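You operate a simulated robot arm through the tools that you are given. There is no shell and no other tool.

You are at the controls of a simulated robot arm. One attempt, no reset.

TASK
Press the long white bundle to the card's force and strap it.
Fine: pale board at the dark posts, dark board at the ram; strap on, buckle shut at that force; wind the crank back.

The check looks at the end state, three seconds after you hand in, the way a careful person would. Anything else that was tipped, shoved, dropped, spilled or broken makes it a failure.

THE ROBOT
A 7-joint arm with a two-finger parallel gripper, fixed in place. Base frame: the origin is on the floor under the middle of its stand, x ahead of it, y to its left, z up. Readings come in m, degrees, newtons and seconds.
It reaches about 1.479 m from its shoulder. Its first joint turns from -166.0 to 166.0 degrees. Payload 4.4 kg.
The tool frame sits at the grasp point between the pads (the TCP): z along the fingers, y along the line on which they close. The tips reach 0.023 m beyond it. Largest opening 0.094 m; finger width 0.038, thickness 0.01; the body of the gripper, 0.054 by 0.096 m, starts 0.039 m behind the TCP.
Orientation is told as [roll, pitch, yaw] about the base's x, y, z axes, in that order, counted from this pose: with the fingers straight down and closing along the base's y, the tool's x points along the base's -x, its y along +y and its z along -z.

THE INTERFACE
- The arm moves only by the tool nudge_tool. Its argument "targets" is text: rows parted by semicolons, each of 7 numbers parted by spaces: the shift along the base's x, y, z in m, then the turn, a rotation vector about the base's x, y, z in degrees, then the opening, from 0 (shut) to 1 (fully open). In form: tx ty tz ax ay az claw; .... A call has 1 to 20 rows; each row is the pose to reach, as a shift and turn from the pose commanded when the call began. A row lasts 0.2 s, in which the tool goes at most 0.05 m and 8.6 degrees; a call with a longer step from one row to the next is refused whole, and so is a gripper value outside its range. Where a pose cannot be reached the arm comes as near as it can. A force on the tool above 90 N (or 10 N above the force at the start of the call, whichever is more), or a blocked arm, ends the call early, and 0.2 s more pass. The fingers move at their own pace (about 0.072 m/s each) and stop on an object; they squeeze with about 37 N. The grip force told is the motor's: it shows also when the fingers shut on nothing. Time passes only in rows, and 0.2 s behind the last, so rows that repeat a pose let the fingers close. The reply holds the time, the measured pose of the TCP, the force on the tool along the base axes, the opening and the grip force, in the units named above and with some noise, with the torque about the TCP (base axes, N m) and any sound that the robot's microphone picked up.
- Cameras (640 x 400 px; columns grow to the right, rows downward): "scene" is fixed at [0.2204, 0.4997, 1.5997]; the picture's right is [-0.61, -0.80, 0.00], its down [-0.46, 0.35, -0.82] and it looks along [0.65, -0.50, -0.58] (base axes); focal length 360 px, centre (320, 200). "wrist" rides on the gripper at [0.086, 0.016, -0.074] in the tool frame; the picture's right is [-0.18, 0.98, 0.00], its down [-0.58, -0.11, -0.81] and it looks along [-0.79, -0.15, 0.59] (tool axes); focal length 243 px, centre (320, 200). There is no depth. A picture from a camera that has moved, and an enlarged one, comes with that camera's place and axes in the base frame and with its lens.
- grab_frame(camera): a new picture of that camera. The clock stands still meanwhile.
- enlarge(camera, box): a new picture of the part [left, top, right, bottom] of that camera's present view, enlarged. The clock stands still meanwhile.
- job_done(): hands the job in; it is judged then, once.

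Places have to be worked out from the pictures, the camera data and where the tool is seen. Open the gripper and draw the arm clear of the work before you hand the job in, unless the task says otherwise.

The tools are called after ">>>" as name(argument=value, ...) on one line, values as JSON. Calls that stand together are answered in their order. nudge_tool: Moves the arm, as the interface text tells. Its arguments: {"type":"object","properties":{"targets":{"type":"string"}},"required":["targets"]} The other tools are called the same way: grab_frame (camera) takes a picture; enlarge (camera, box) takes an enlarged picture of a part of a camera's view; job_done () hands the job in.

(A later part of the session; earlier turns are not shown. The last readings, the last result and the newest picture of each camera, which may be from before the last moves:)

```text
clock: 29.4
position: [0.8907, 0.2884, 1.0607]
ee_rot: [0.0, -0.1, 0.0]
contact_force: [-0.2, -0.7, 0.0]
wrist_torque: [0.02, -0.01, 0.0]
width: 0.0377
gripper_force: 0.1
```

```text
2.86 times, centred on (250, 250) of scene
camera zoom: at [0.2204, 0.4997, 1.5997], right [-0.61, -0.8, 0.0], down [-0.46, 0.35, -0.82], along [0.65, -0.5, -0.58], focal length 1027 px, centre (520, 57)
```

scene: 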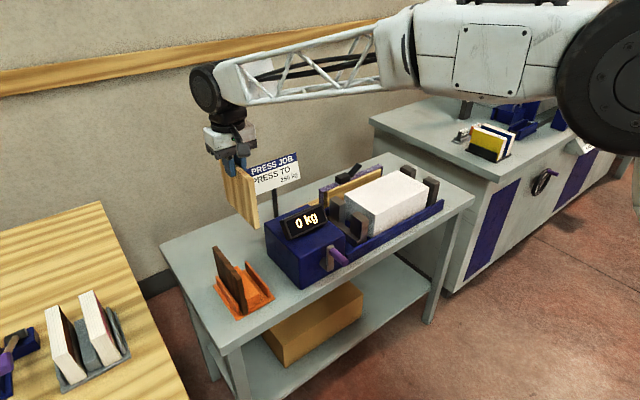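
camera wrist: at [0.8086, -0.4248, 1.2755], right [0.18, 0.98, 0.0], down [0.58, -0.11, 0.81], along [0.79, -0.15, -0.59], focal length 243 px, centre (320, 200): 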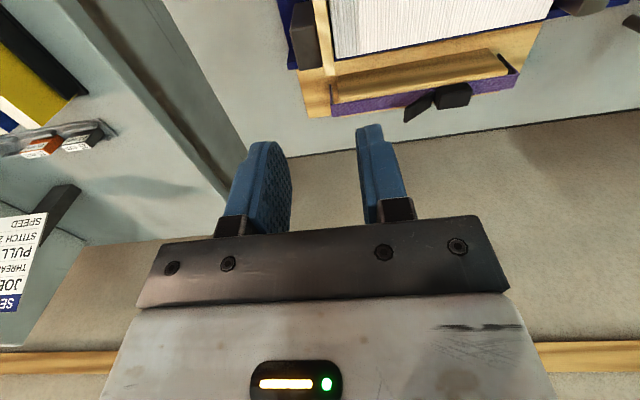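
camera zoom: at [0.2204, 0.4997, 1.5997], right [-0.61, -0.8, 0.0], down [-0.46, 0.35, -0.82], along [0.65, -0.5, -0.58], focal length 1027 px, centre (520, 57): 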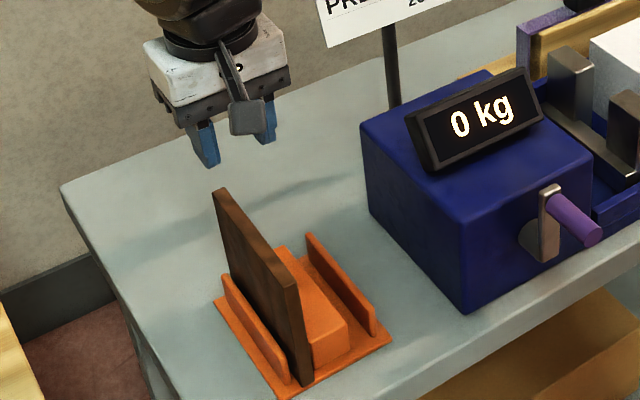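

The dark board's centre is at y about 0.288, aligned with the tool. I descend to the same 2 cm overlap and grip.

>>> nudge_tool(targets="0 -0.0005 -0.03 0 0 0 0.4; 0 -0.0005 -0.06 0 0 0 0.4; 0 -0.0005 -0.09 0 0 0 0.4; 0 -0.0005 -0.11 0 0 0 0.4; 0 -0.0005 -0.119 0 0 0 0.4; 0 -0.0005 -0.119 0 0 0 0.4; 0 -0.0005 -0.119 0 0 0 0; 0 -0.0005 -0.119 0 0 0 0; 0 -0.0005 -0.119 0 0 0 0; 0 -0.0005 -0.09 0 0 0 0; 0 -0.0005 -0.05 0 0 0 0; 0 -0.0005 -0.01 0 0 0 0; 0 -0.0005 0.03 0 0 0 0; 0 -0.0005 0.07 0 0 0 0; 0 -0.0005 0.11 0 0 0 0; 0 -0.0005 0.142 0 0 0 0")

>>> grab_frame(camera="scene")

>>> grab_frame(camera="wrist")

```text
clock: 32.8
position: [0.8894, 0.2886, 1.2036]
ee_rot: [0.1, -0.1, 0.0]
contact_force: [0.2, 0.4, -2.0]
wrist_torque: [-0.01, 0.0, -0.01]
width: 0.0136
gripper_force: 37.4
```

```text
taken
```

scene: 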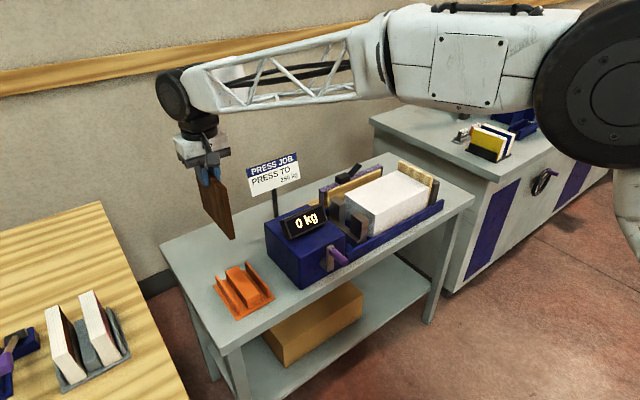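

```text
taken
camera wrist: at [0.8042, 0.3045, 1.2769], right [0.18, 0.98, 0.0], down [0.58, -0.11, 0.81], along [0.79, -0.15, -0.59], focal length 243 px, centre (320, 200)
```

wrist: 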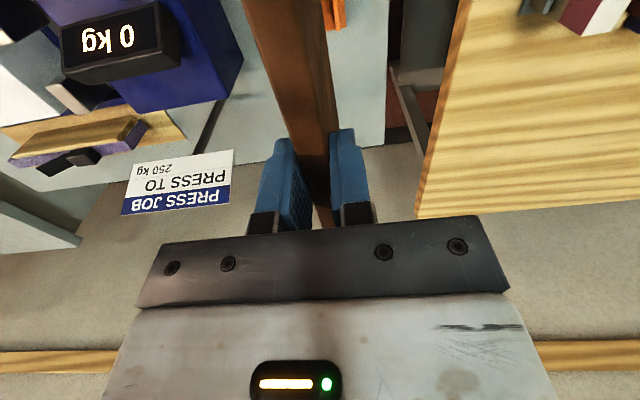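

The dark board is in hand. I carry it over the ram gap at y about −0.157, just above the bundle level, and check alignment.

>>> nudge_tool(targets="0 -0.03 0 0 0 0 0; 0.001 -0.075 0 0 0 0 0; 0.002 -0.12 0 0 0 0 0; 0.003 -0.165 0 0 0 0 0; 0.003 -0.21 0 0 0 0 0; 0.003 -0.255 0 0 0 0 0; 0.003 -0.30 0 0 0 0 0; 0.003 -0.345 0 0 0 0 0; 0.003 -0.39 0 0 0 0 0; 0.003 -0.43 0 0 0 0 0; 0.003 -0.4455 0 0 0 0 0; 0.003 -0.4455 -0.04 0 0 0 0; 0.003 -0.4455 -0.08 0 0 0 0; 0.003 -0.4455 -0.115 0 0 0 0; 0.003 -0.4455 -0.13 0 0 0 0; 0.003 -0.4455 -0.13 0 0 0 0")

>>> enlarge(camera="scene", box=[310, 130, 430, 250])

>>> enlarge(camera="wrist", box=[200, 0, 420, 150])

```text
clock: 36.2
position: [0.8943, -0.1557, 1.0713]
ee_rot: [0.0, 0.0, 0.0]
contact_force: [-0.1, -0.2, -1.7]
wrist_torque: [0.01, -0.04, 0.02]
width: 0.0133
gripper_force: 37.4
```

```text
3.33 times, centred on (370, 190) of scene
camera zoom: at [0.2204, 0.4997, 1.5997], right [-0.61, -0.8, 0.0], down [-0.46, 0.35, -0.82], along [0.65, -0.5, -0.58], focal length 1198 px, centre (153, 233)
```

zoom: 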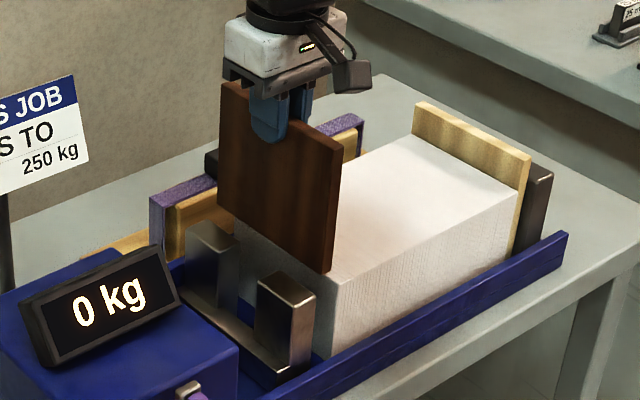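

```text
2.67 times, centred on (310, 75) of wrist
camera zoom: at [0.808, -0.1406, 1.146], right [0.18, 0.98, 0.0], down [0.58, -0.11, 0.81], along [0.79, -0.15, -0.59], focal length 647 px, centre (347, 533)
```

zoom: 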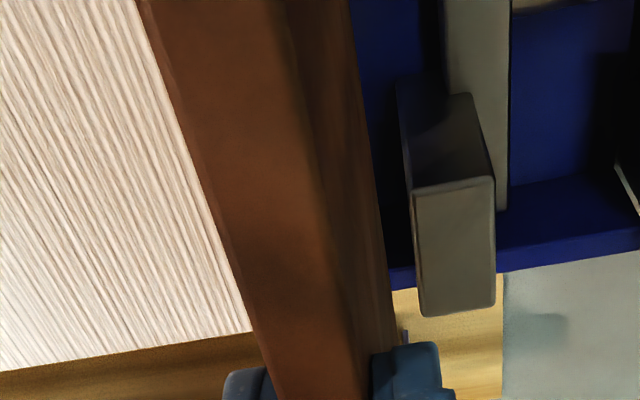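

Alignment is good: about 8 mm clear of the bundle and about 1 cm clear of the ram. I lower to just above the deck, aiming for tool z about 0.9555.

>>> nudge_tool(targets="0 0 -0.015 0 0 0 0; 0 0 -0.03 0 0 0 0; 0 0 -0.045 0 0 0 0; 0 0 -0.06 0 0 0 0; 0 0 -0.075 0 0 0 0; 0 0 -0.09 0 0 0 0; 0 0 -0.1 0 0 0 0; 0 0 -0.108 0 0 0 0; 0 0 -0.113 0 0 0 0; 0 0 -0.1155 0 0 0 0; 0 0 -0.1155 0 0 0 0")

>>> enlarge(camera="scene", box=[310, 130, 430, 250])

>>> grab_frame(camera="wrist")

```text
clock: 38.6
position: [0.8932, -0.1564, 0.9572]
ee_rot: [0.0, 0.0, 0.0]
contact_force: [0.1, -0.5, -0.8]
wrist_torque: [-0.02, -0.05, 0.03]
width: 0.0137
gripper_force: 36.8
```

```text
3.33 times, centred on (370, 190) of scene
camera zoom: at [0.2204, 0.4997, 1.5997], right [-0.61, -0.8, 0.0], down [-0.46, 0.35, -0.82], along [0.65, -0.5, -0.58], focal length 1198 px, centre (153, 233)
```

zoom: 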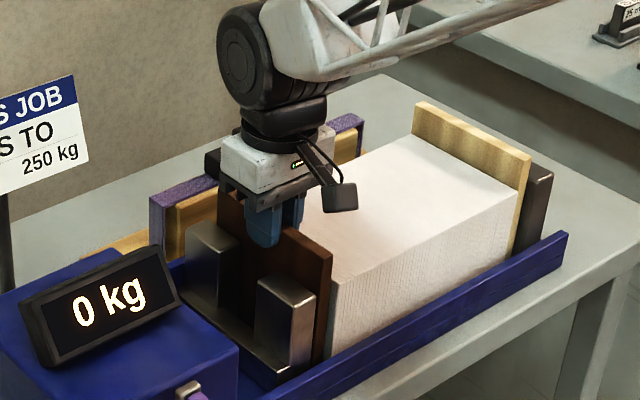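

```text
taken
camera wrist: at [0.8077, -0.1412, 1.031], right [0.18, 0.98, 0.0], down [0.58, -0.11, 0.81], along [0.79, -0.15, -0.59], focal length 243 px, centre (320, 200)
```

wrist: 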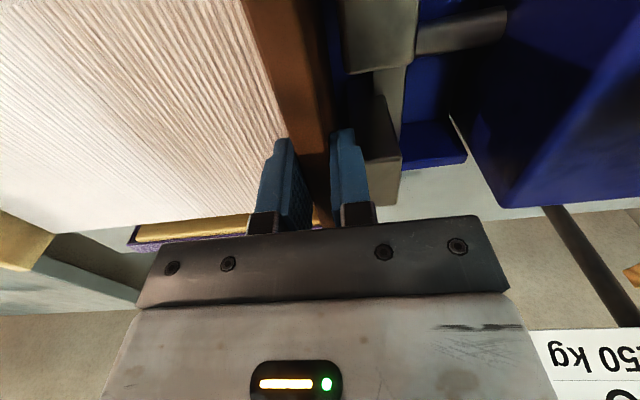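

The dark board hangs just at the deck. I lower 2 mm to seat it, release, and retreat straight up.

>>> nudge_tool(targets="0 -0.002 -0.001 0 0 0 0; 0 -0.004 -0.002 0 0 0 0; 0 -0.004 -0.002 0 0 0 0; 0 -0.004 -0.002 0 0 0 0.25; 0 -0.004 -0.002 0 0 0 0.35; 0 -0.004 -0.002 0 0 0 0.35; 0 -0.004 0.02 0 0 0 0.35; 0 -0.004 0.06 0 0 0 0.35; 0 -0.004 0.1 0 0 0 0.35; 0 -0.004 0.15 0 0 0 0.35; 0 -0.004 0.2 0 0 0 0.35; 0 -0.004 0.24 0 0 0 0.35")

>>> enlarge(camera="scene", box=[310, 140, 470, 250])

>>> grab_frame(camera="wrist")

```text
clock: 41.2
position: [0.8919, -0.1607, 1.1959]
ee_rot: [0.0, 0.0, 0.0]
contact_force: [0.6, 0.2, -0.9]
wrist_torque: [-0.03, -0.03, 0.02]
width: 0.0329
gripper_force: 0.1
```

```text
3.64 times, centred on (390, 195) of scene
camera zoom: at [0.2204, 0.4997, 1.5997], right [-0.61, -0.8, 0.0], down [-0.46, 0.35, -0.82], along [0.65, -0.5, -0.58], focal length 1307 px, centre (66, 218)
```

zoom: 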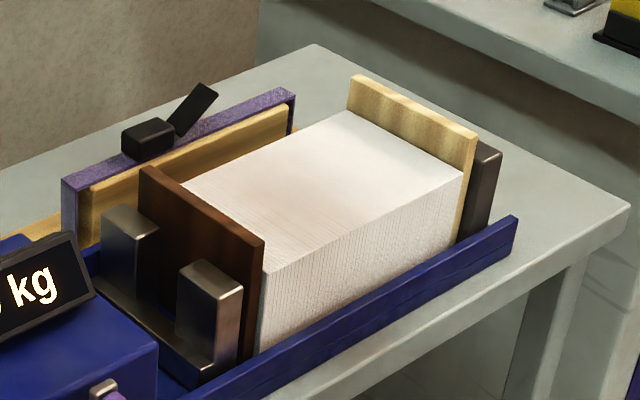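

```text
taken
camera wrist: at [0.8074, -0.1447, 1.2701], right [0.18, 0.98, 0.0], down [0.58, -0.11, 0.81], along [0.79, -0.15, -0.59], focal length 243 px, centre (320, 200)
```

wrist: 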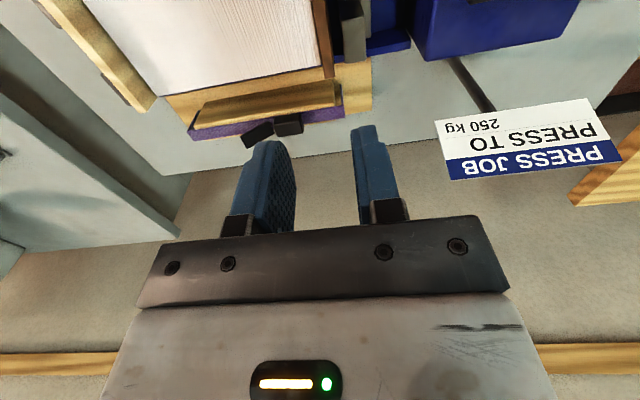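

Both boards are in place: pale at the posts, dark at the ram. Now I go to the crank handle and hover above (0.728, 0.049) to check alignment before gripping.

>>> nudge_tool(targets="-0.03 0.03 0 0 0 0 0.5; -0.06 0.06 0 0 0 0 0.5; -0.09 0.09 0 0 0 0 0.5; -0.12 0.12 0 0 0 0 0.5; -0.15 0.15 0 0 0 0 0.5; -0.166 0.19 0 0 0 0 0.5; -0.166 0.2097 -0.02 0 0 0 0.5; -0.166 0.2097 -0.06 0 0 0 0.5; -0.166 0.2097 -0.1 0 0 0 0.5; -0.166 0.2097 -0.1364 0 0 0 0.5; -0.166 0.2097 -0.1364 0 0 0 0.5")

>>> enlarge(camera="scene", box=[290, 190, 400, 290])

>>> grab_frame(camera="wrist")

```text
clock: 43.6
position: [0.7276, 0.0501, 1.0598]
ee_rot: [0.0, 0.0, 0.0]
contact_force: [0.4, 0.3, 0.5]
wrist_torque: [0.01, -0.04, 0.0]
width: 0.047
gripper_force: 0.0
```

```text
4.00 times, centred on (345, 240) of scene
camera zoom: at [0.2204, 0.4997, 1.5997], right [-0.61, -0.8, 0.0], down [-0.46, 0.35, -0.82], along [0.65, -0.5, -0.58], focal length 1438 px, centre (220, 40)
```

zoom: 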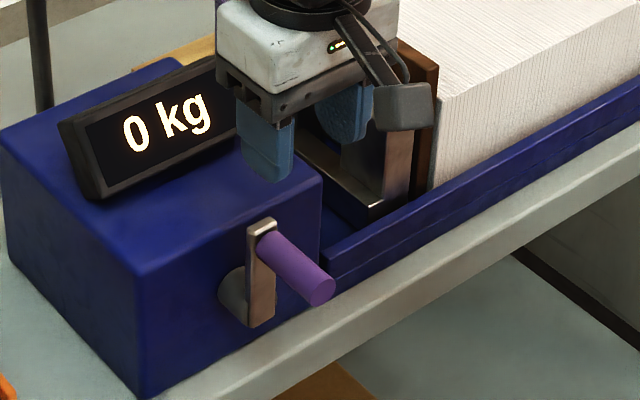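

```text
taken
camera wrist: at [0.6416, 0.0644, 1.1333], right [0.18, 0.98, 0.0], down [0.58, -0.11, 0.81], along [0.79, -0.15, -0.59], focal length 243 px, centre (320, 200)
```

wrist: 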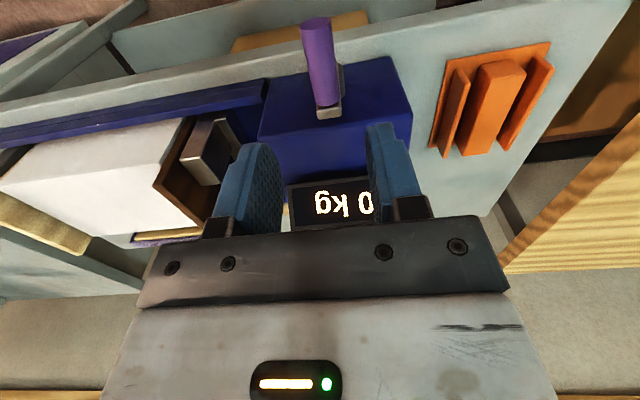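

The handle is centred between the fingers at y about 0.049, z about 0.937. I zoom in on the crank to find the hub centre and so the crank radius.

>>> enlarge(camera="scene", box=[315, 235, 365, 275])

>>> enlarge(camera="wrist", box=[240, 0, 420, 130])

```text
10.00 times, centred on (340, 255) of scene
camera zoom: at [0.2204, 0.4997, 1.5997], right [-0.61, -0.8, 0.0], down [-0.46, 0.35, -0.82], along [0.65, -0.5, -0.58], focal length 3594 px, centre (120, -350)
```

zoom: 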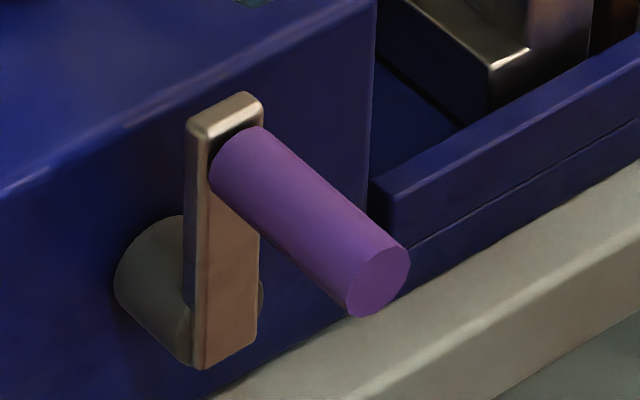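

```text
3.08 times, centred on (330, 65) of wrist
camera zoom: at [0.6416, 0.0644, 1.1333], right [0.18, 0.98, 0.0], down [0.58, -0.11, 0.81], along [0.79, -0.15, -0.59], focal length 746 px, centre (289, 615)
```

zoom: 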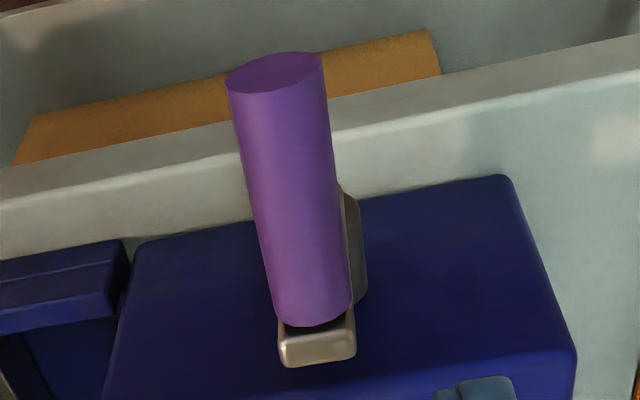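

I estimate the crank radius at about 0.06 m, with the hub near z 0.877. I descend onto the handle at z 0.937 and close on it.

>>> nudge_tool(targets="0.002 0 -0.04 0 0 0 0.5; 0.002 0 -0.08 0 0 0 0.5; 0.002 0 -0.11 0 0 0 0.5; 0.002 0 -0.123 0 0 0 0.5; 0.002 0 -0.123 0 0 0 0.5; 0.002 0 -0.123 0 0 0 0; 0.002 0 -0.123 0 0 0 0; 0.002 0 -0.123 0 0 0 0")

>>> enlarge(camera="scene", box=[290, 190, 400, 290])

>>> grab_frame(camera="wrist")

```text
clock: 45.4
position: [0.7295, 0.0481, 0.9378]
ee_rot: [0.1, 0.0, 0.0]
contact_force: [0.3, 3.3, 0.1]
wrist_torque: [0.2, -0.35, -0.11]
width: 0.0215
gripper_force: 45.2
```

```text
4.00 times, centred on (345, 240) of scene
camera zoom: at [0.2204, 0.4997, 1.5997], right [-0.61, -0.8, 0.0], down [-0.46, 0.35, -0.82], along [0.65, -0.5, -0.58], focal length 1438 px, centre (220, 40)
```

zoom: 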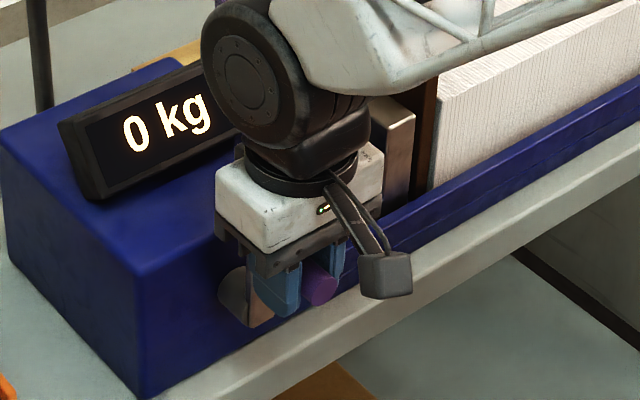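

```text
taken
camera wrist: at [0.6432, 0.0647, 1.0116], right [0.18, 0.98, 0.0], down [0.58, -0.11, 0.81], along [0.79, -0.15, -0.59], focal length 243 px, centre (320, 200)
```

wrist: 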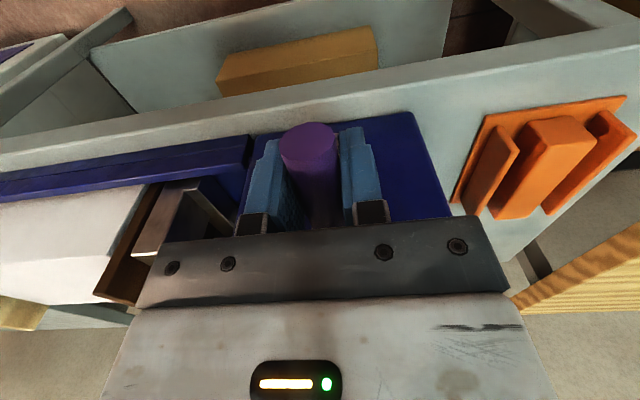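

The handle is gripped at 21.5 mm width. I try a 30° turn clockwise as seen from the robot, with the handle going toward −y, and read the forces and the ram's motion.

>>> nudge_tool(targets="0 -0.0052 -0.0002 0 0 0 0; 0 -0.0104 -0.0009 0 0 0 0; 0 -0.0155 -0.002 0 0 0 0; 0 -0.0205 -0.0036 0 0 0 0; 0 -0.0254 -0.0056 0 0 0 0; 0 -0.03 -0.008 0 0 0 0; 0 -0.03 -0.008 0 0 0 0")

>>> enlarge(camera="scene", box=[290, 170, 410, 290])

>>> grab_frame(camera="wrist")

```text
clock: 47.0
position: [0.7281, 0.0194, 0.9288]
ee_rot: [0.0, 0.0, 0.2]
contact_force: [-6.9, 3.5, 2.4]
wrist_torque: [0.25, -0.18, -0.08]
width: 0.0219
gripper_force: 44.7
```

```text
3.33 times, centred on (350, 230) of scene
camera zoom: at [0.2204, 0.4997, 1.5997], right [-0.61, -0.8, 0.0], down [-0.46, 0.35, -0.82], along [0.65, -0.5, -0.58], focal length 1198 px, centre (220, 100)
```

zoom: 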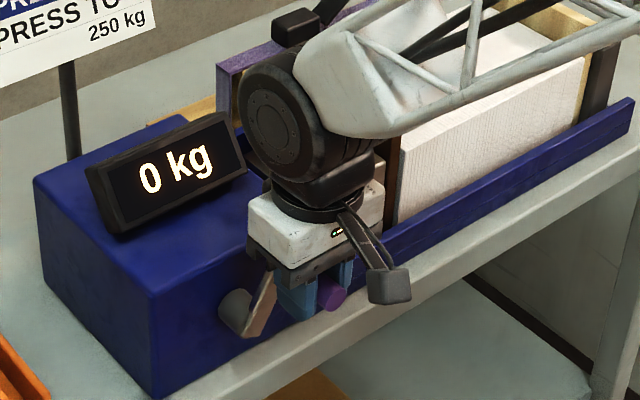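

```text
taken
camera wrist: at [0.6435, 0.0343, 1.003], right [0.18, 0.98, 0.0], down [0.58, -0.11, 0.81], along [0.79, -0.15, -0.59], focal length 243 px, centre (320, 200)
```

wrist: 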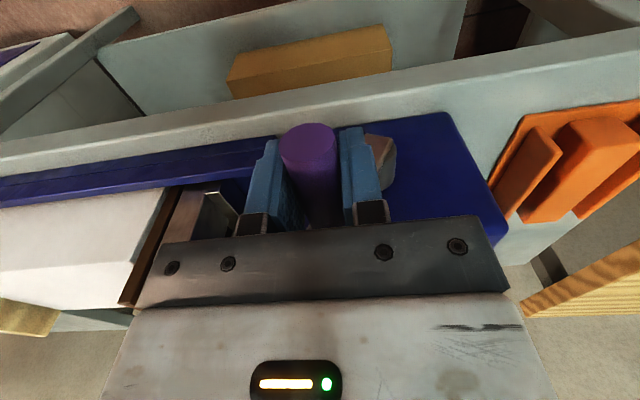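

The crank turns easily and forces stay low. I continue clockwise to 90° and watch the ram and the radial force.

>>> nudge_tool(targets="0 -0.0086 -0.006 0 0 0 0; 0 -0.016 -0.0134 0 0 0 0; 0 -0.022 -0.022 0 0 0 0; 0 -0.0264 -0.0314 0 0 0 0; 0 -0.0291 -0.0415 0 0 0 0; 0 -0.03 -0.052 0 0 0 0; 0 -0.03 -0.052 0 0 0 0")

>>> enlarge(camera="scene", box=[290, 170, 410, 290])

>>> enlarge(camera="wrist", box=[100, 80, 420, 240])

```text
clock: 48.6
position: [0.7309, -0.0133, 0.8777]
ee_rot: [-0.1, 0.0, 0.0]
contact_force: [11.2, -84.9, 10.8]
wrist_torque: [0.62, 0.13, 0.29]
width: 0.0221
gripper_force: 45.1
```

```text
3.33 times, centred on (350, 230) of scene
camera zoom: at [0.2204, 0.4997, 1.5997], right [-0.61, -0.8, 0.0], down [-0.46, 0.35, -0.82], along [0.65, -0.5, -0.58], focal length 1198 px, centre (220, 100)
```

zoom: 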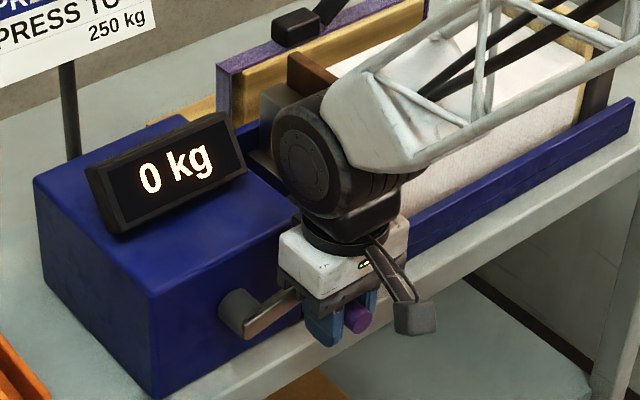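

```text
2.00 times, centred on (260, 160) of wrist
camera zoom: at [0.644, 0.0019, 0.9518], right [0.18, 0.98, 0.0], down [0.58, -0.11, 0.81], along [0.79, -0.15, -0.59], focal length 485 px, centre (440, 280)
```

zoom: 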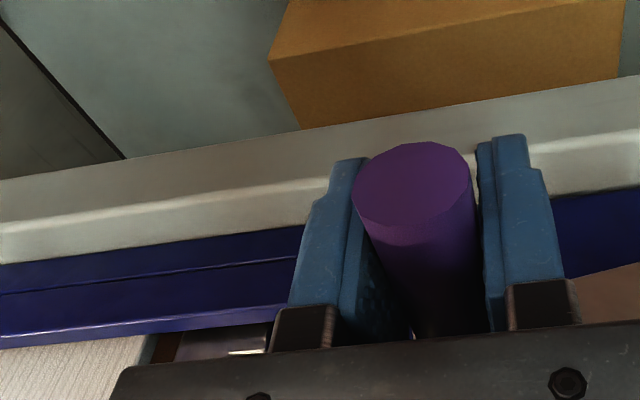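

The y force of −85 N shows my radius is a few mm too small. I correct outward to r about 0.0635 and read again.

>>> nudge_tool(targets="0 -0.002 -0.002 0 0 0 0; 0 -0.0033 -0.0035 0 0 0 0; 0 -0.0033 -0.0035 0 0 0 0")

>>> enlarge(camera="scene", box=[290, 170, 410, 290])

```text
clock: 49.4
position: [0.7304, -0.0154, 0.8746]
ee_rot: [-0.1, 0.0, 0.0]
contact_force: [21.2, -40.2, 5.9]
wrist_torque: [0.43, -0.32, -0.07]
width: 0.0219
gripper_force: 45.0
```

```text
3.33 times, centred on (350, 230) of scene
camera zoom: at [0.2204, 0.4997, 1.5997], right [-0.61, -0.8, 0.0], down [-0.46, 0.35, -0.82], along [0.65, -0.5, -0.58], focal length 1198 px, centre (220, 100)
```

zoom: 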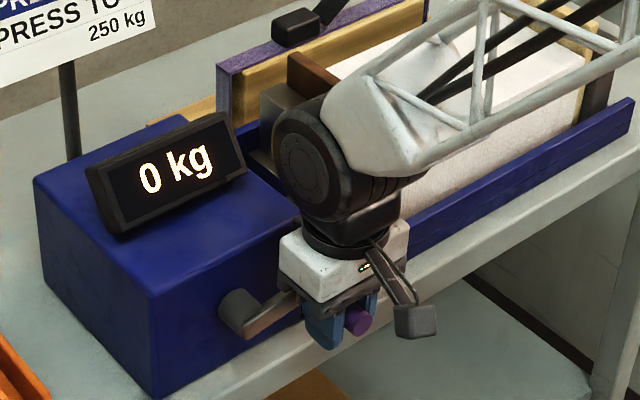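

Force halved for 3.3 mm, so r is about 0.0665. I adjust outward again and continue a bit past 90°.

>>> nudge_tool(targets="0.001 -0.002 -0.0015 0 0 0 0; 0.001 -0.003 -0.003 0 0 0 0; 0.001 -0.003 -0.003 0 0 0 0")

>>> grab_frame(camera="wrist")

```text
clock: 50.2
position: [0.731, -0.0156, 0.8692]
ee_rot: [0.0, 0.1, 0.2]
contact_force: [-0.9, 69.9, -2.5]
wrist_torque: [-0.6, 0.1, -0.65]
width: 0.022
gripper_force: 44.9
```

```text
taken
camera wrist: at [0.6439, 0.0004, 0.9439], right [0.18, 0.98, 0.0], down [0.58, -0.11, 0.81], along [0.79, -0.15, -0.59], focal length 243 px, centre (320, 200)
```

wrist: 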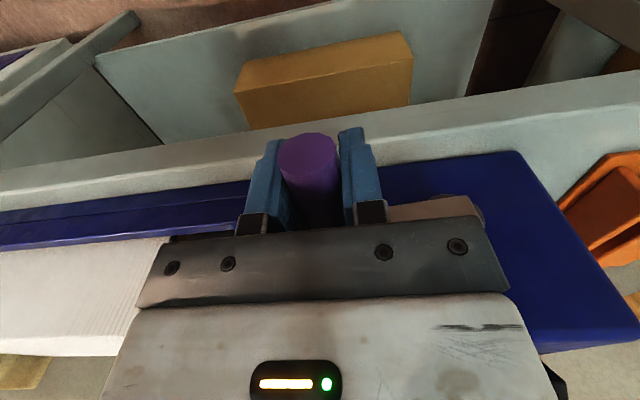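

Now +70 N, so the true radius is between: r about 0.065, with the hub near (y 0.049, z 0.872). I continue clockwise from 90° to 140° on that circle.

>>> nudge_tool(targets="0 0.0015 0.0015 0 0 0 0; 0 0.0019 -0.005 0 0 0 0; 0 0.0025 -0.0098 0 0 0 0; 0 0.0038 -0.0153 0 0 0 0; 0 0.0054 -0.0207 0 0 0 0; 0 0.0076 -0.0259 0 0 0 0; 0 0.0102 -0.031 0 0 0 0; 0 0.0133 -0.0358 0 0 0 0; 0 0.0167 -0.0403 0 0 0 0; 0 0.0206 -0.0445 0 0 0 0; 0 0.0247 -0.0483 0 0 0 0; 0 0.0247 -0.0483 0 0 0 0")

>>> enlarge(camera="scene", box=[290, 170, 410, 290])

>>> grab_frame(camera="wrist")

```text
clock: 52.8
position: [0.7289, 0.0079, 0.8223]
ee_rot: [0.0, 0.1, 0.1]
contact_force: [-18.4, -20.5, -23.3]
wrist_torque: [0.14, -0.01, -0.26]
width: 0.022
gripper_force: 44.6
```

```text
3.33 times, centred on (350, 230) of scene
camera zoom: at [0.2204, 0.4997, 1.5997], right [-0.61, -0.8, 0.0], down [-0.46, 0.35, -0.82], along [0.65, -0.5, -0.58], focal length 1198 px, centre (220, 100)
```

zoom: 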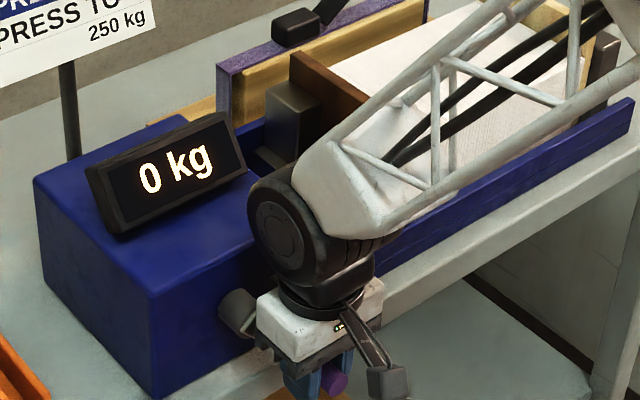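

```text
taken
camera wrist: at [0.6439, 0.0234, 0.8958], right [0.18, 0.98, 0.0], down [0.58, -0.11, 0.81], along [0.79, -0.15, -0.59], focal length 243 px, centre (320, 200)
```

wrist: 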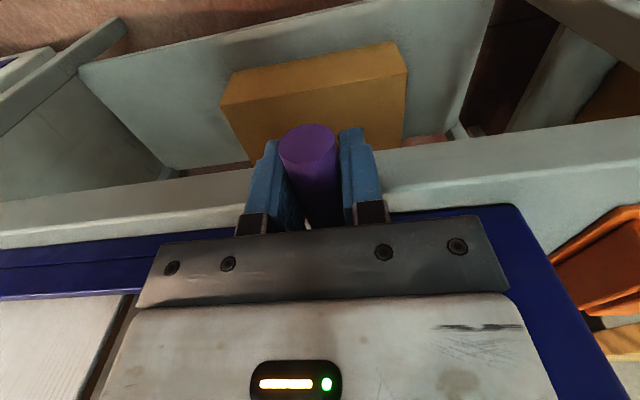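

Forces are small here. I check whether the ram moved toward the dark board.

>>> enlarge(camera="scene", box=[310, 170, 390, 230])

```text
6.67 times, centred on (350, 200) of scene
camera zoom: at [0.2204, 0.4997, 1.5997], right [-0.61, -0.8, 0.0], down [-0.46, 0.35, -0.82], along [0.65, -0.5, -0.58], focal length 2396 px, centre (120, 200)
```

zoom: 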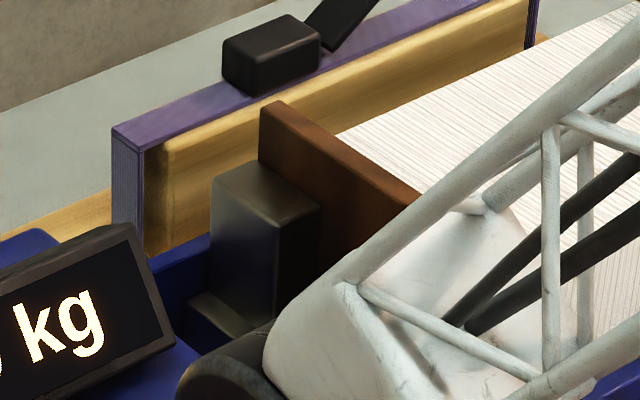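

The ram post moved about 1.5–2 cm toward the dark board, so clockwise advances it and the travel per turn is large. I continue carefully to 180°.

>>> nudge_tool(targets="0 0.0045 -0.0039 0 0 0 0; 0 0.009 -0.0075 0 0 0 0; 0 0.0141 -0.0102 0 0 0 0; 0 0.0194 -0.0123 0 0 0 0; 0 0.0248 -0.0141 0 0 0 0; 0 0.0304 -0.0153 0 0 0 0; 0 0.0361 -0.016 0 0 0 0; 0 0.0418 -0.0163 0 0 0 0; 0 0.0418 -0.0163 0 0 0 0")

>>> enlarge(camera="scene", box=[290, 150, 430, 290])

>>> grab_frame(camera="wrist")

```text
clock: 53.5
position: [0.7316, 0.0149, 0.8181]
ee_rot: [0.0, -0.2, -0.2]
contact_force: [-23.0, -23.6, 14.1]
wrist_torque: [1.92, -1.23, 0.09]
width: 0.0218
gripper_force: 45.1
stopped in row 3: the force on the tool passed its limit at 110 N (the readings are from after the stop); the commanded pose is now the measured one
```

```text
2.86 times, centred on (360, 220) of scene
camera zoom: at [0.2204, 0.4997, 1.5997], right [-0.61, -0.8, 0.0], down [-0.46, 0.35, -0.82], along [0.65, -0.5, -0.58], focal length 1027 px, centre (206, 143)
```

zoom: 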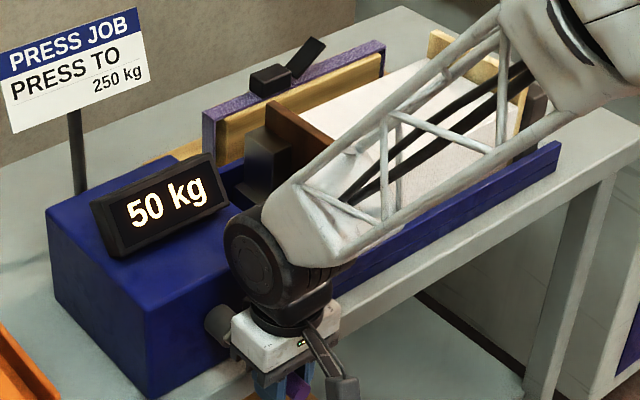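

```text
taken
camera wrist: at [0.6449, 0.0298, 0.8919], right [0.19, 0.98, 0.0], down [0.58, -0.11, 0.81], along [0.79, -0.15, -0.59], focal length 243 px, centre (320, 200)
```

wrist: 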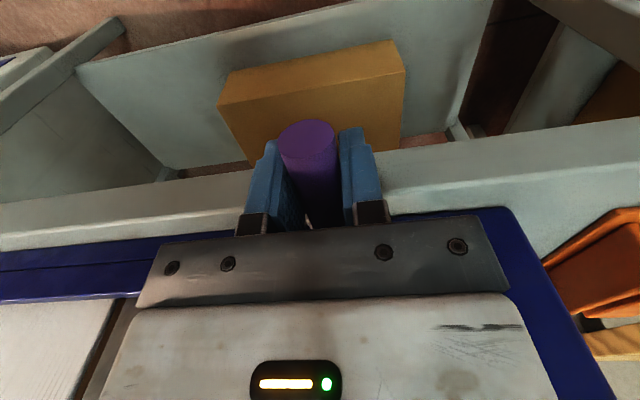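

The display now reads 50 kg, so the stack is in contact and compressing. I hold still briefly to see whether the reading and forces settle.

>>> nudge_tool(targets="0 0 0 0 0 0 0; 0 0 0 0 0 0 0")

>>> enlarge(camera="scene", box=[290, 150, 430, 290])

>>> enlarge(camera="scene", box=[310, 160, 390, 220])

```text
clock: 54.1
position: [0.7302, 0.0151, 0.8191]
ee_rot: [0.0, -0.1, -0.2]
contact_force: [-34.1, -40.9, 24.7]
wrist_torque: [3.06, -1.19, -0.39]
width: 0.0219
gripper_force: 45.0
```

```text
2.86 times, centred on (360, 220) of scene
camera zoom: at [0.2204, 0.4997, 1.5997], right [-0.61, -0.8, 0.0], down [-0.46, 0.35, -0.82], along [0.65, -0.5, -0.58], focal length 1027 px, centre (206, 143)
```

zoom: 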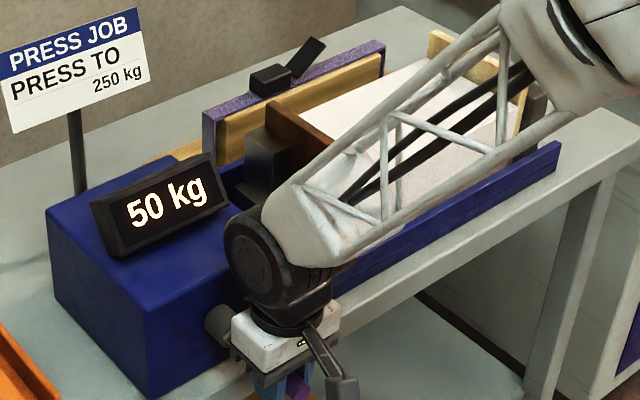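

```text
6.67 times, centred on (350, 190) of scene
camera zoom: at [0.2204, 0.4997, 1.5997], right [-0.61, -0.8, 0.0], down [-0.46, 0.35, -0.82], along [0.65, -0.5, -0.58], focal length 2396 px, centre (120, 267)
```

zoom: 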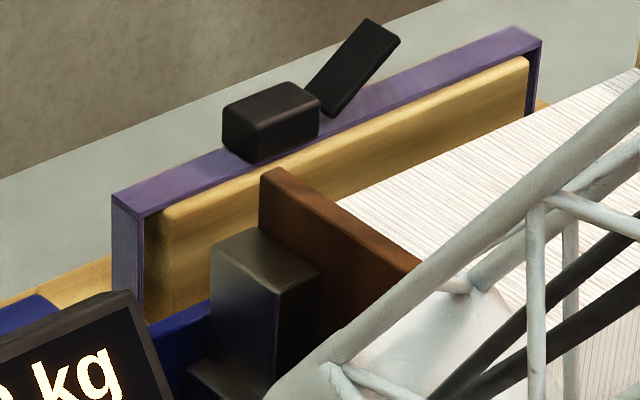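

The reading holds at 50 kg, with about 48 N tangential on the handle. I advance about 3 mm more along the tangent to see how the display and force change.

>>> nudge_tool(targets="0 0.0012 -0.001 0 0 0 0; 0 0.0025 -0.0018 0 0 0 0; 0 0.0025 -0.0018 0 0 0 0")

>>> enlarge(camera="scene", box=[290, 150, 430, 290])

```text
clock: 54.6
position: [0.7314, 0.0141, 0.8179]
ee_rot: [-0.1, -0.3, -0.2]
contact_force: [-23.9, -21.3, 15.5]
wrist_torque: [1.78, -0.91, 0.58]
width: 0.0216
gripper_force: 44.6
stopped in row 2: the force on the tool passed its limit at 96 N (the readings are from after the stop); the commanded pose is now the measured one
```

```text
2.86 times, centred on (360, 220) of scene
camera zoom: at [0.2204, 0.4997, 1.5997], right [-0.61, -0.8, 0.0], down [-0.46, 0.35, -0.82], along [0.65, -0.5, -0.58], focal length 1027 px, centre (206, 143)
```

zoom: 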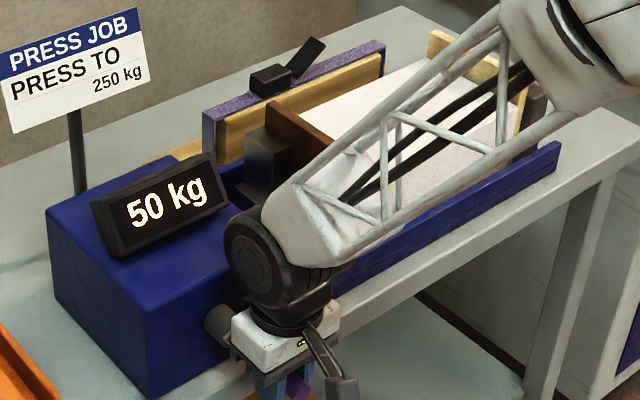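

Force jumps within 2 mm while the display stays at 50 kg, and there is a −x force, so the gripper body may be touching the crank plate or hub. I look closer.

>>> enlarge(camera="scene", box=[310, 220, 380, 300])

>>> enlarge(camera="wrist", box=[200, 90, 520, 260])

```text
5.00 times, centred on (345, 260) of scene
camera zoom: at [0.2204, 0.4997, 1.5997], right [-0.61, -0.8, 0.0], down [-0.46, 0.35, -0.82], along [0.65, -0.5, -0.58], focal length 1797 px, centre (195, -100)
```

zoom: 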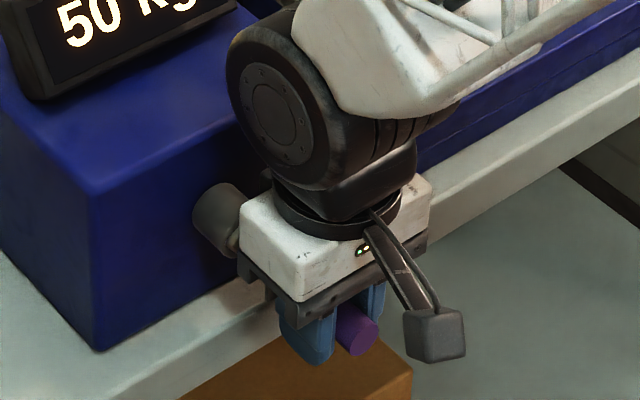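

```text
2.00 times, centred on (360, 175) of wrist
camera zoom: at [0.645, 0.03, 0.8918], right [0.19, 0.98, 0.0], down [0.58, -0.11, 0.81], along [0.79, -0.15, -0.59], focal length 485 px, centre (240, 250)
```

zoom: 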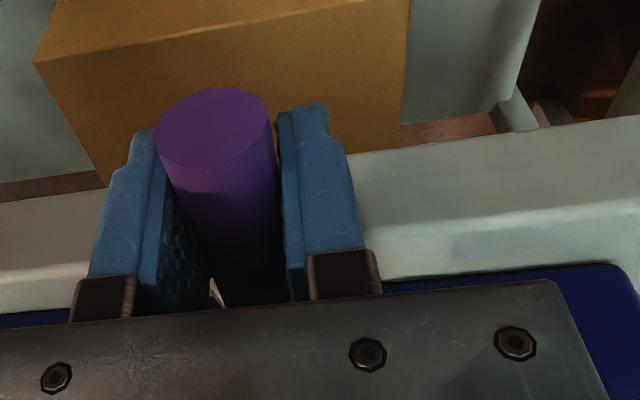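

The hub and plate sit very close to the gripper body. I release the handle to see whether the crank holds by itself and to regrip farther out along the handle.

>>> nudge_tool(targets="0 0 0 0 0 0 0.3; 0 0 0 0 0 0 0.45; 0 0 0 0 0 0 0.45")

>>> enlarge(camera="scene", box=[290, 150, 430, 290])

>>> grab_frame(camera="wrist")

```text
clock: 55.4
position: [0.7317, 0.0157, 0.8187]
ee_rot: [0.0, -0.4, -0.2]
contact_force: [0.9, -2.0, 2.4]
wrist_torque: [0.17, 0.04, -0.12]
width: 0.0423
gripper_force: 0.0
```

```text
2.86 times, centred on (360, 220) of scene
camera zoom: at [0.2204, 0.4997, 1.5997], right [-0.61, -0.8, 0.0], down [-0.46, 0.35, -0.82], along [0.65, -0.5, -0.58], focal length 1027 px, centre (206, 143)
```

zoom: 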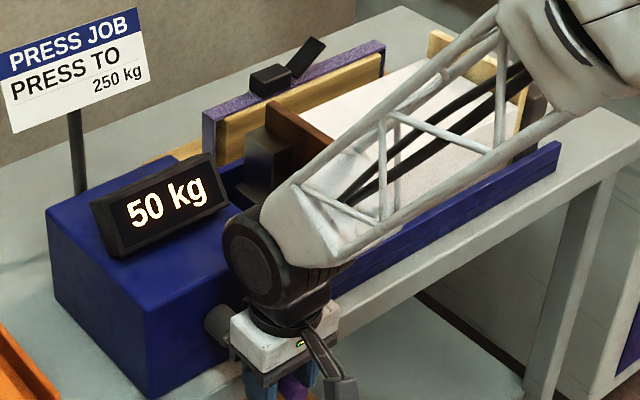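

```text
taken
camera wrist: at [0.6456, 0.0309, 0.8914], right [0.19, 0.98, 0.0], down [0.58, -0.11, 0.81], along [0.79, -0.15, -0.59], focal length 243 px, centre (320, 200)
```

wrist: 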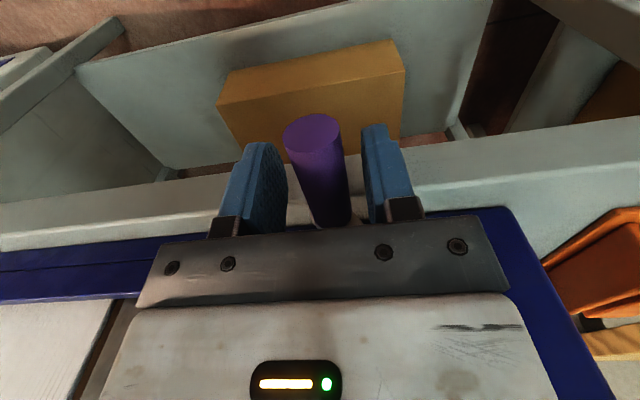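

The crank holds 50 kg on its own, so the press is self-locking. The handle centre is now at about (y 0.0167, z 0.8138), 5 mm below where I held it. I regrip centred and 12 mm farther out, away from the plate.

>>> nudge_tool(targets="-0.006 0.0005 -0.003 0 0 0 0.45; -0.012 0.001 -0.005 0 0 0 0.45; -0.012 0.001 -0.005 0 0 0 0.45; -0.012 0.001 -0.005 0 0 0 0; -0.012 0.001 -0.005 0 0 0 0; -0.012 0.001 -0.005 0 0 0 0")

>>> enlarge(camera="wrist", box=[200, 90, 520, 260])

>>> enlarge(camera="scene", box=[310, 220, 380, 300])

```text
clock: 56.5
position: [0.7201, 0.0123, 0.8171]
ee_rot: [0.0, -0.4, -0.5]
contact_force: [-33.0, -29.8, 32.4]
wrist_torque: [2.77, -2.2, -0.13]
width: 0.0219
gripper_force: 37.1
stopped in row 5: the force on the tool passed its limit at 104 N (the readings are from after the stop); the commanded pose is now the measured one
```

```text
2.00 times, centred on (360, 175) of wrist
camera zoom: at [0.633, 0.0289, 0.8899], right [0.19, 0.98, 0.0], down [0.57, -0.11, 0.81], along [0.8, -0.16, -0.59], focal length 485 px, centre (240, 250)
```

zoom: 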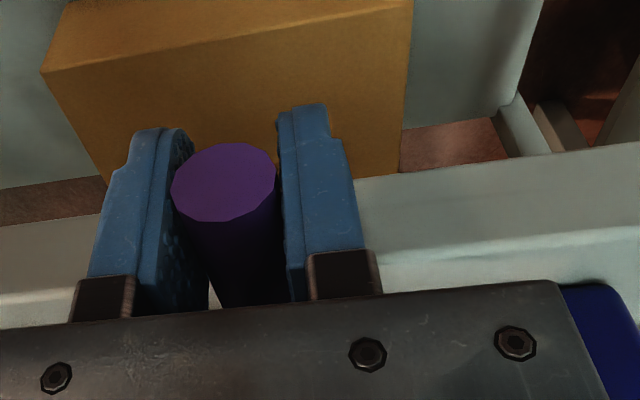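

```text
5.00 times, centred on (345, 260) of scene
camera zoom: at [0.2204, 0.4997, 1.5997], right [-0.61, -0.8, 0.0], down [-0.46, 0.35, -0.82], along [0.65, -0.5, -0.58], focal length 1797 px, centre (195, -100)
```

zoom: 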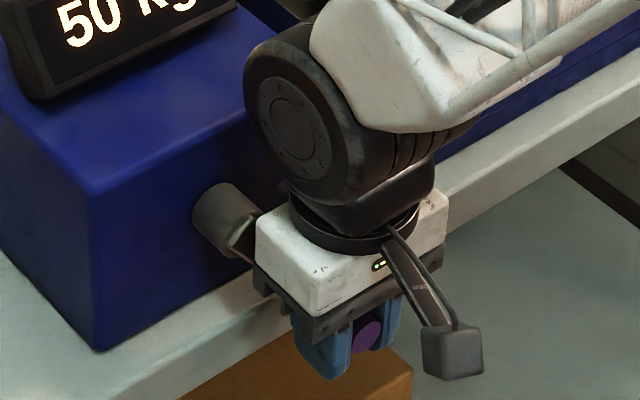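

Force again rose on closing. I open once more and check whether any force remains with the handle free, to tell a collision apart from a misaligned grip.

>>> nudge_tool(targets="0 0 0 0 0 0 0.3; 0 0 0 0 0 0 0.5; 0 0 0 0 0 0 0.5")

>>> grab_frame(camera="wrist")

>>> enlarge(camera="wrist", box=[200, 90, 520, 260])

```text
clock: 57.3
position: [0.7195, 0.0139, 0.8144]
ee_rot: [-0.1, -0.4, -0.5]
contact_force: [0.3, 0.4, 0.3]
wrist_torque: [-0.01, 0.05, -0.03]
width: 0.0469
gripper_force: 0.0
```

```text
taken
camera wrist: at [0.6336, 0.0302, 0.8886], right [0.19, 0.98, 0.0], down [0.58, -0.11, 0.81], along [0.8, -0.16, -0.59], focal length 243 px, centre (320, 200)
```

wrist: 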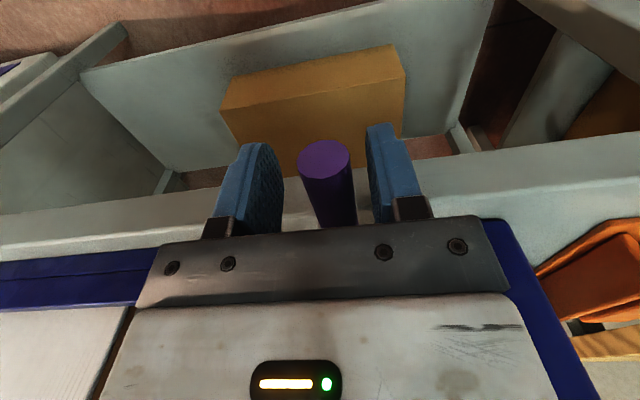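

```text
2.00 times, centred on (360, 175) of wrist
camera zoom: at [0.6336, 0.0302, 0.8886], right [0.19, 0.98, 0.0], down [0.58, -0.11, 0.81], along [0.8, -0.16, -0.59], focal length 485 px, centre (240, 250)
```

zoom: 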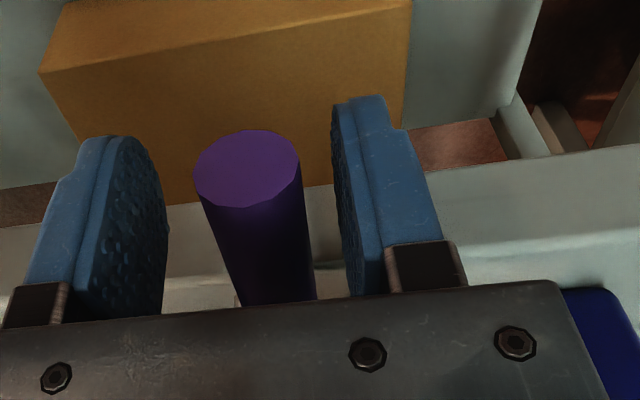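

With the fingers open the forces are zero, so nothing collides. The handle looks to be at about (y 0.0175, z 0.8126). I centre on it, close to just short of contact, and look before gripping.

>>> nudge_tool(targets="0 0.0018 -0.0009 0 0 0 0.5; 0 0.0036 -0.0018 0 0 0 0.4; 0 0.0036 -0.0018 0 0 0 0.3; 0 0.0036 -0.0018 0 0 0 0.3")

>>> enlarge(camera="wrist", box=[200, 90, 520, 260])

>>> enlarge(camera="scene", box=[310, 220, 390, 300])

```text
clock: 58.3
position: [0.7199, 0.0159, 0.8134]
ee_rot: [-0.1, -0.4, -0.6]
contact_force: [-5.9, -57.1, 10.9]
wrist_torque: [3.75, -0.78, -2.62]
width: 0.037
gripper_force: 9.9
```

```text
2.00 times, centred on (360, 175) of wrist
camera zoom: at [0.6334, 0.0324, 0.8872], right [0.19, 0.98, 0.0], down [0.57, -0.11, 0.81], along [0.8, -0.16, -0.59], focal length 485 px, centre (240, 250)
```

zoom: 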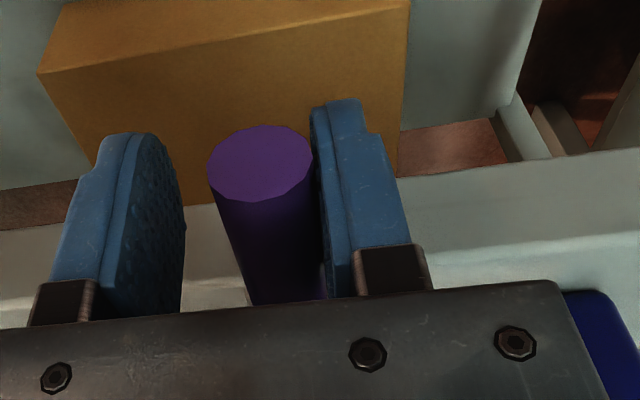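

```text
5.00 times, centred on (350, 260) of scene
camera zoom: at [0.2204, 0.4997, 1.5997], right [-0.61, -0.8, 0.0], down [-0.46, 0.35, -0.82], along [0.65, -0.5, -0.58], focal length 1797 px, centre (170, -100)
```

zoom: 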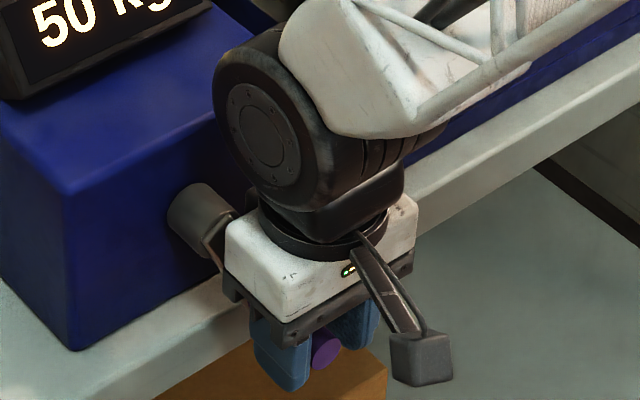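

The handle touches only the +y finger, and the torque reading places the other contact at the hub, so the gripper body fouls the crank hub in this vertical pose. I open, slide off the end of the handle along −x, and rotate the gripper to point horizontally at the press.

>>> nudge_tool(targets="0 -0.002 0 0 0 0 0.5; -0.01 -0.002 0 0 0 0 0.5; -0.04 -0.002 0 0 0 0 0.5; -0.08 -0.002 0 0 0 0 0.5; -0.12 -0.002 0.01 0 0 0 0.5; -0.14 -0.002 0.04 0 -8 0 0.5; -0.16 -0.002 0.07 0 -16 0 0.5; -0.17 -0.002 0.1 0 -24 0 0.5; -0.18 -0.002 0.12 0 -32 0 0.5; -0.18 -0.002 0.13 0 -40 0 0.5; -0.18 -0.002 0.13 0 -48 0 0.5; -0.18 -0.002 0.13 0 -56 0 0.5; -0.18 -0.002 0.13 0 -64 0 0.5; -0.18 -0.002 0.13 0 -72 0 0.5; -0.18 -0.002 0.13 0 -80 0 0.5; -0.18 -0.002 0.13 0 -88 0 0.5; -0.18 -0.002 0.13 0 -89.6 0 0.5; -0.18 -0.002 0.13 0 -89.6 0 0.5")

>>> grab_frame(camera="scene")

>>> grab_frame(camera="wrist")

```text
clock: 62.1
position: [0.5093, 0.0483, 0.9607]
ee_rot: [95.5, -89.5, -95.8]
contact_force: [-0.6, 0.3, -0.7]
wrist_torque: [0.02, 0.02, 0.05]
width: 0.047
gripper_force: 0.1
out of reach, approached as far as the arm can: row 13, 14, 15, 16, 17, 18
```

```text
taken
```

scene: 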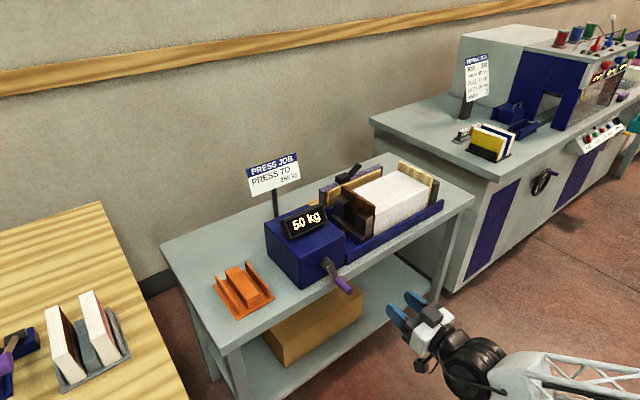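

```text
taken
camera wrist: at [0.4354, 0.0658, 0.8734], right [0.0, 0.98, 0.19], down [-0.81, -0.11, 0.58], along [0.59, -0.16, 0.79], focal length 243 px, centre (320, 200)
```

wrist: 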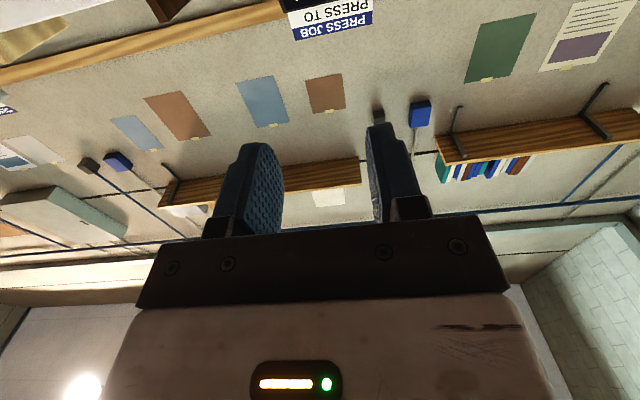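

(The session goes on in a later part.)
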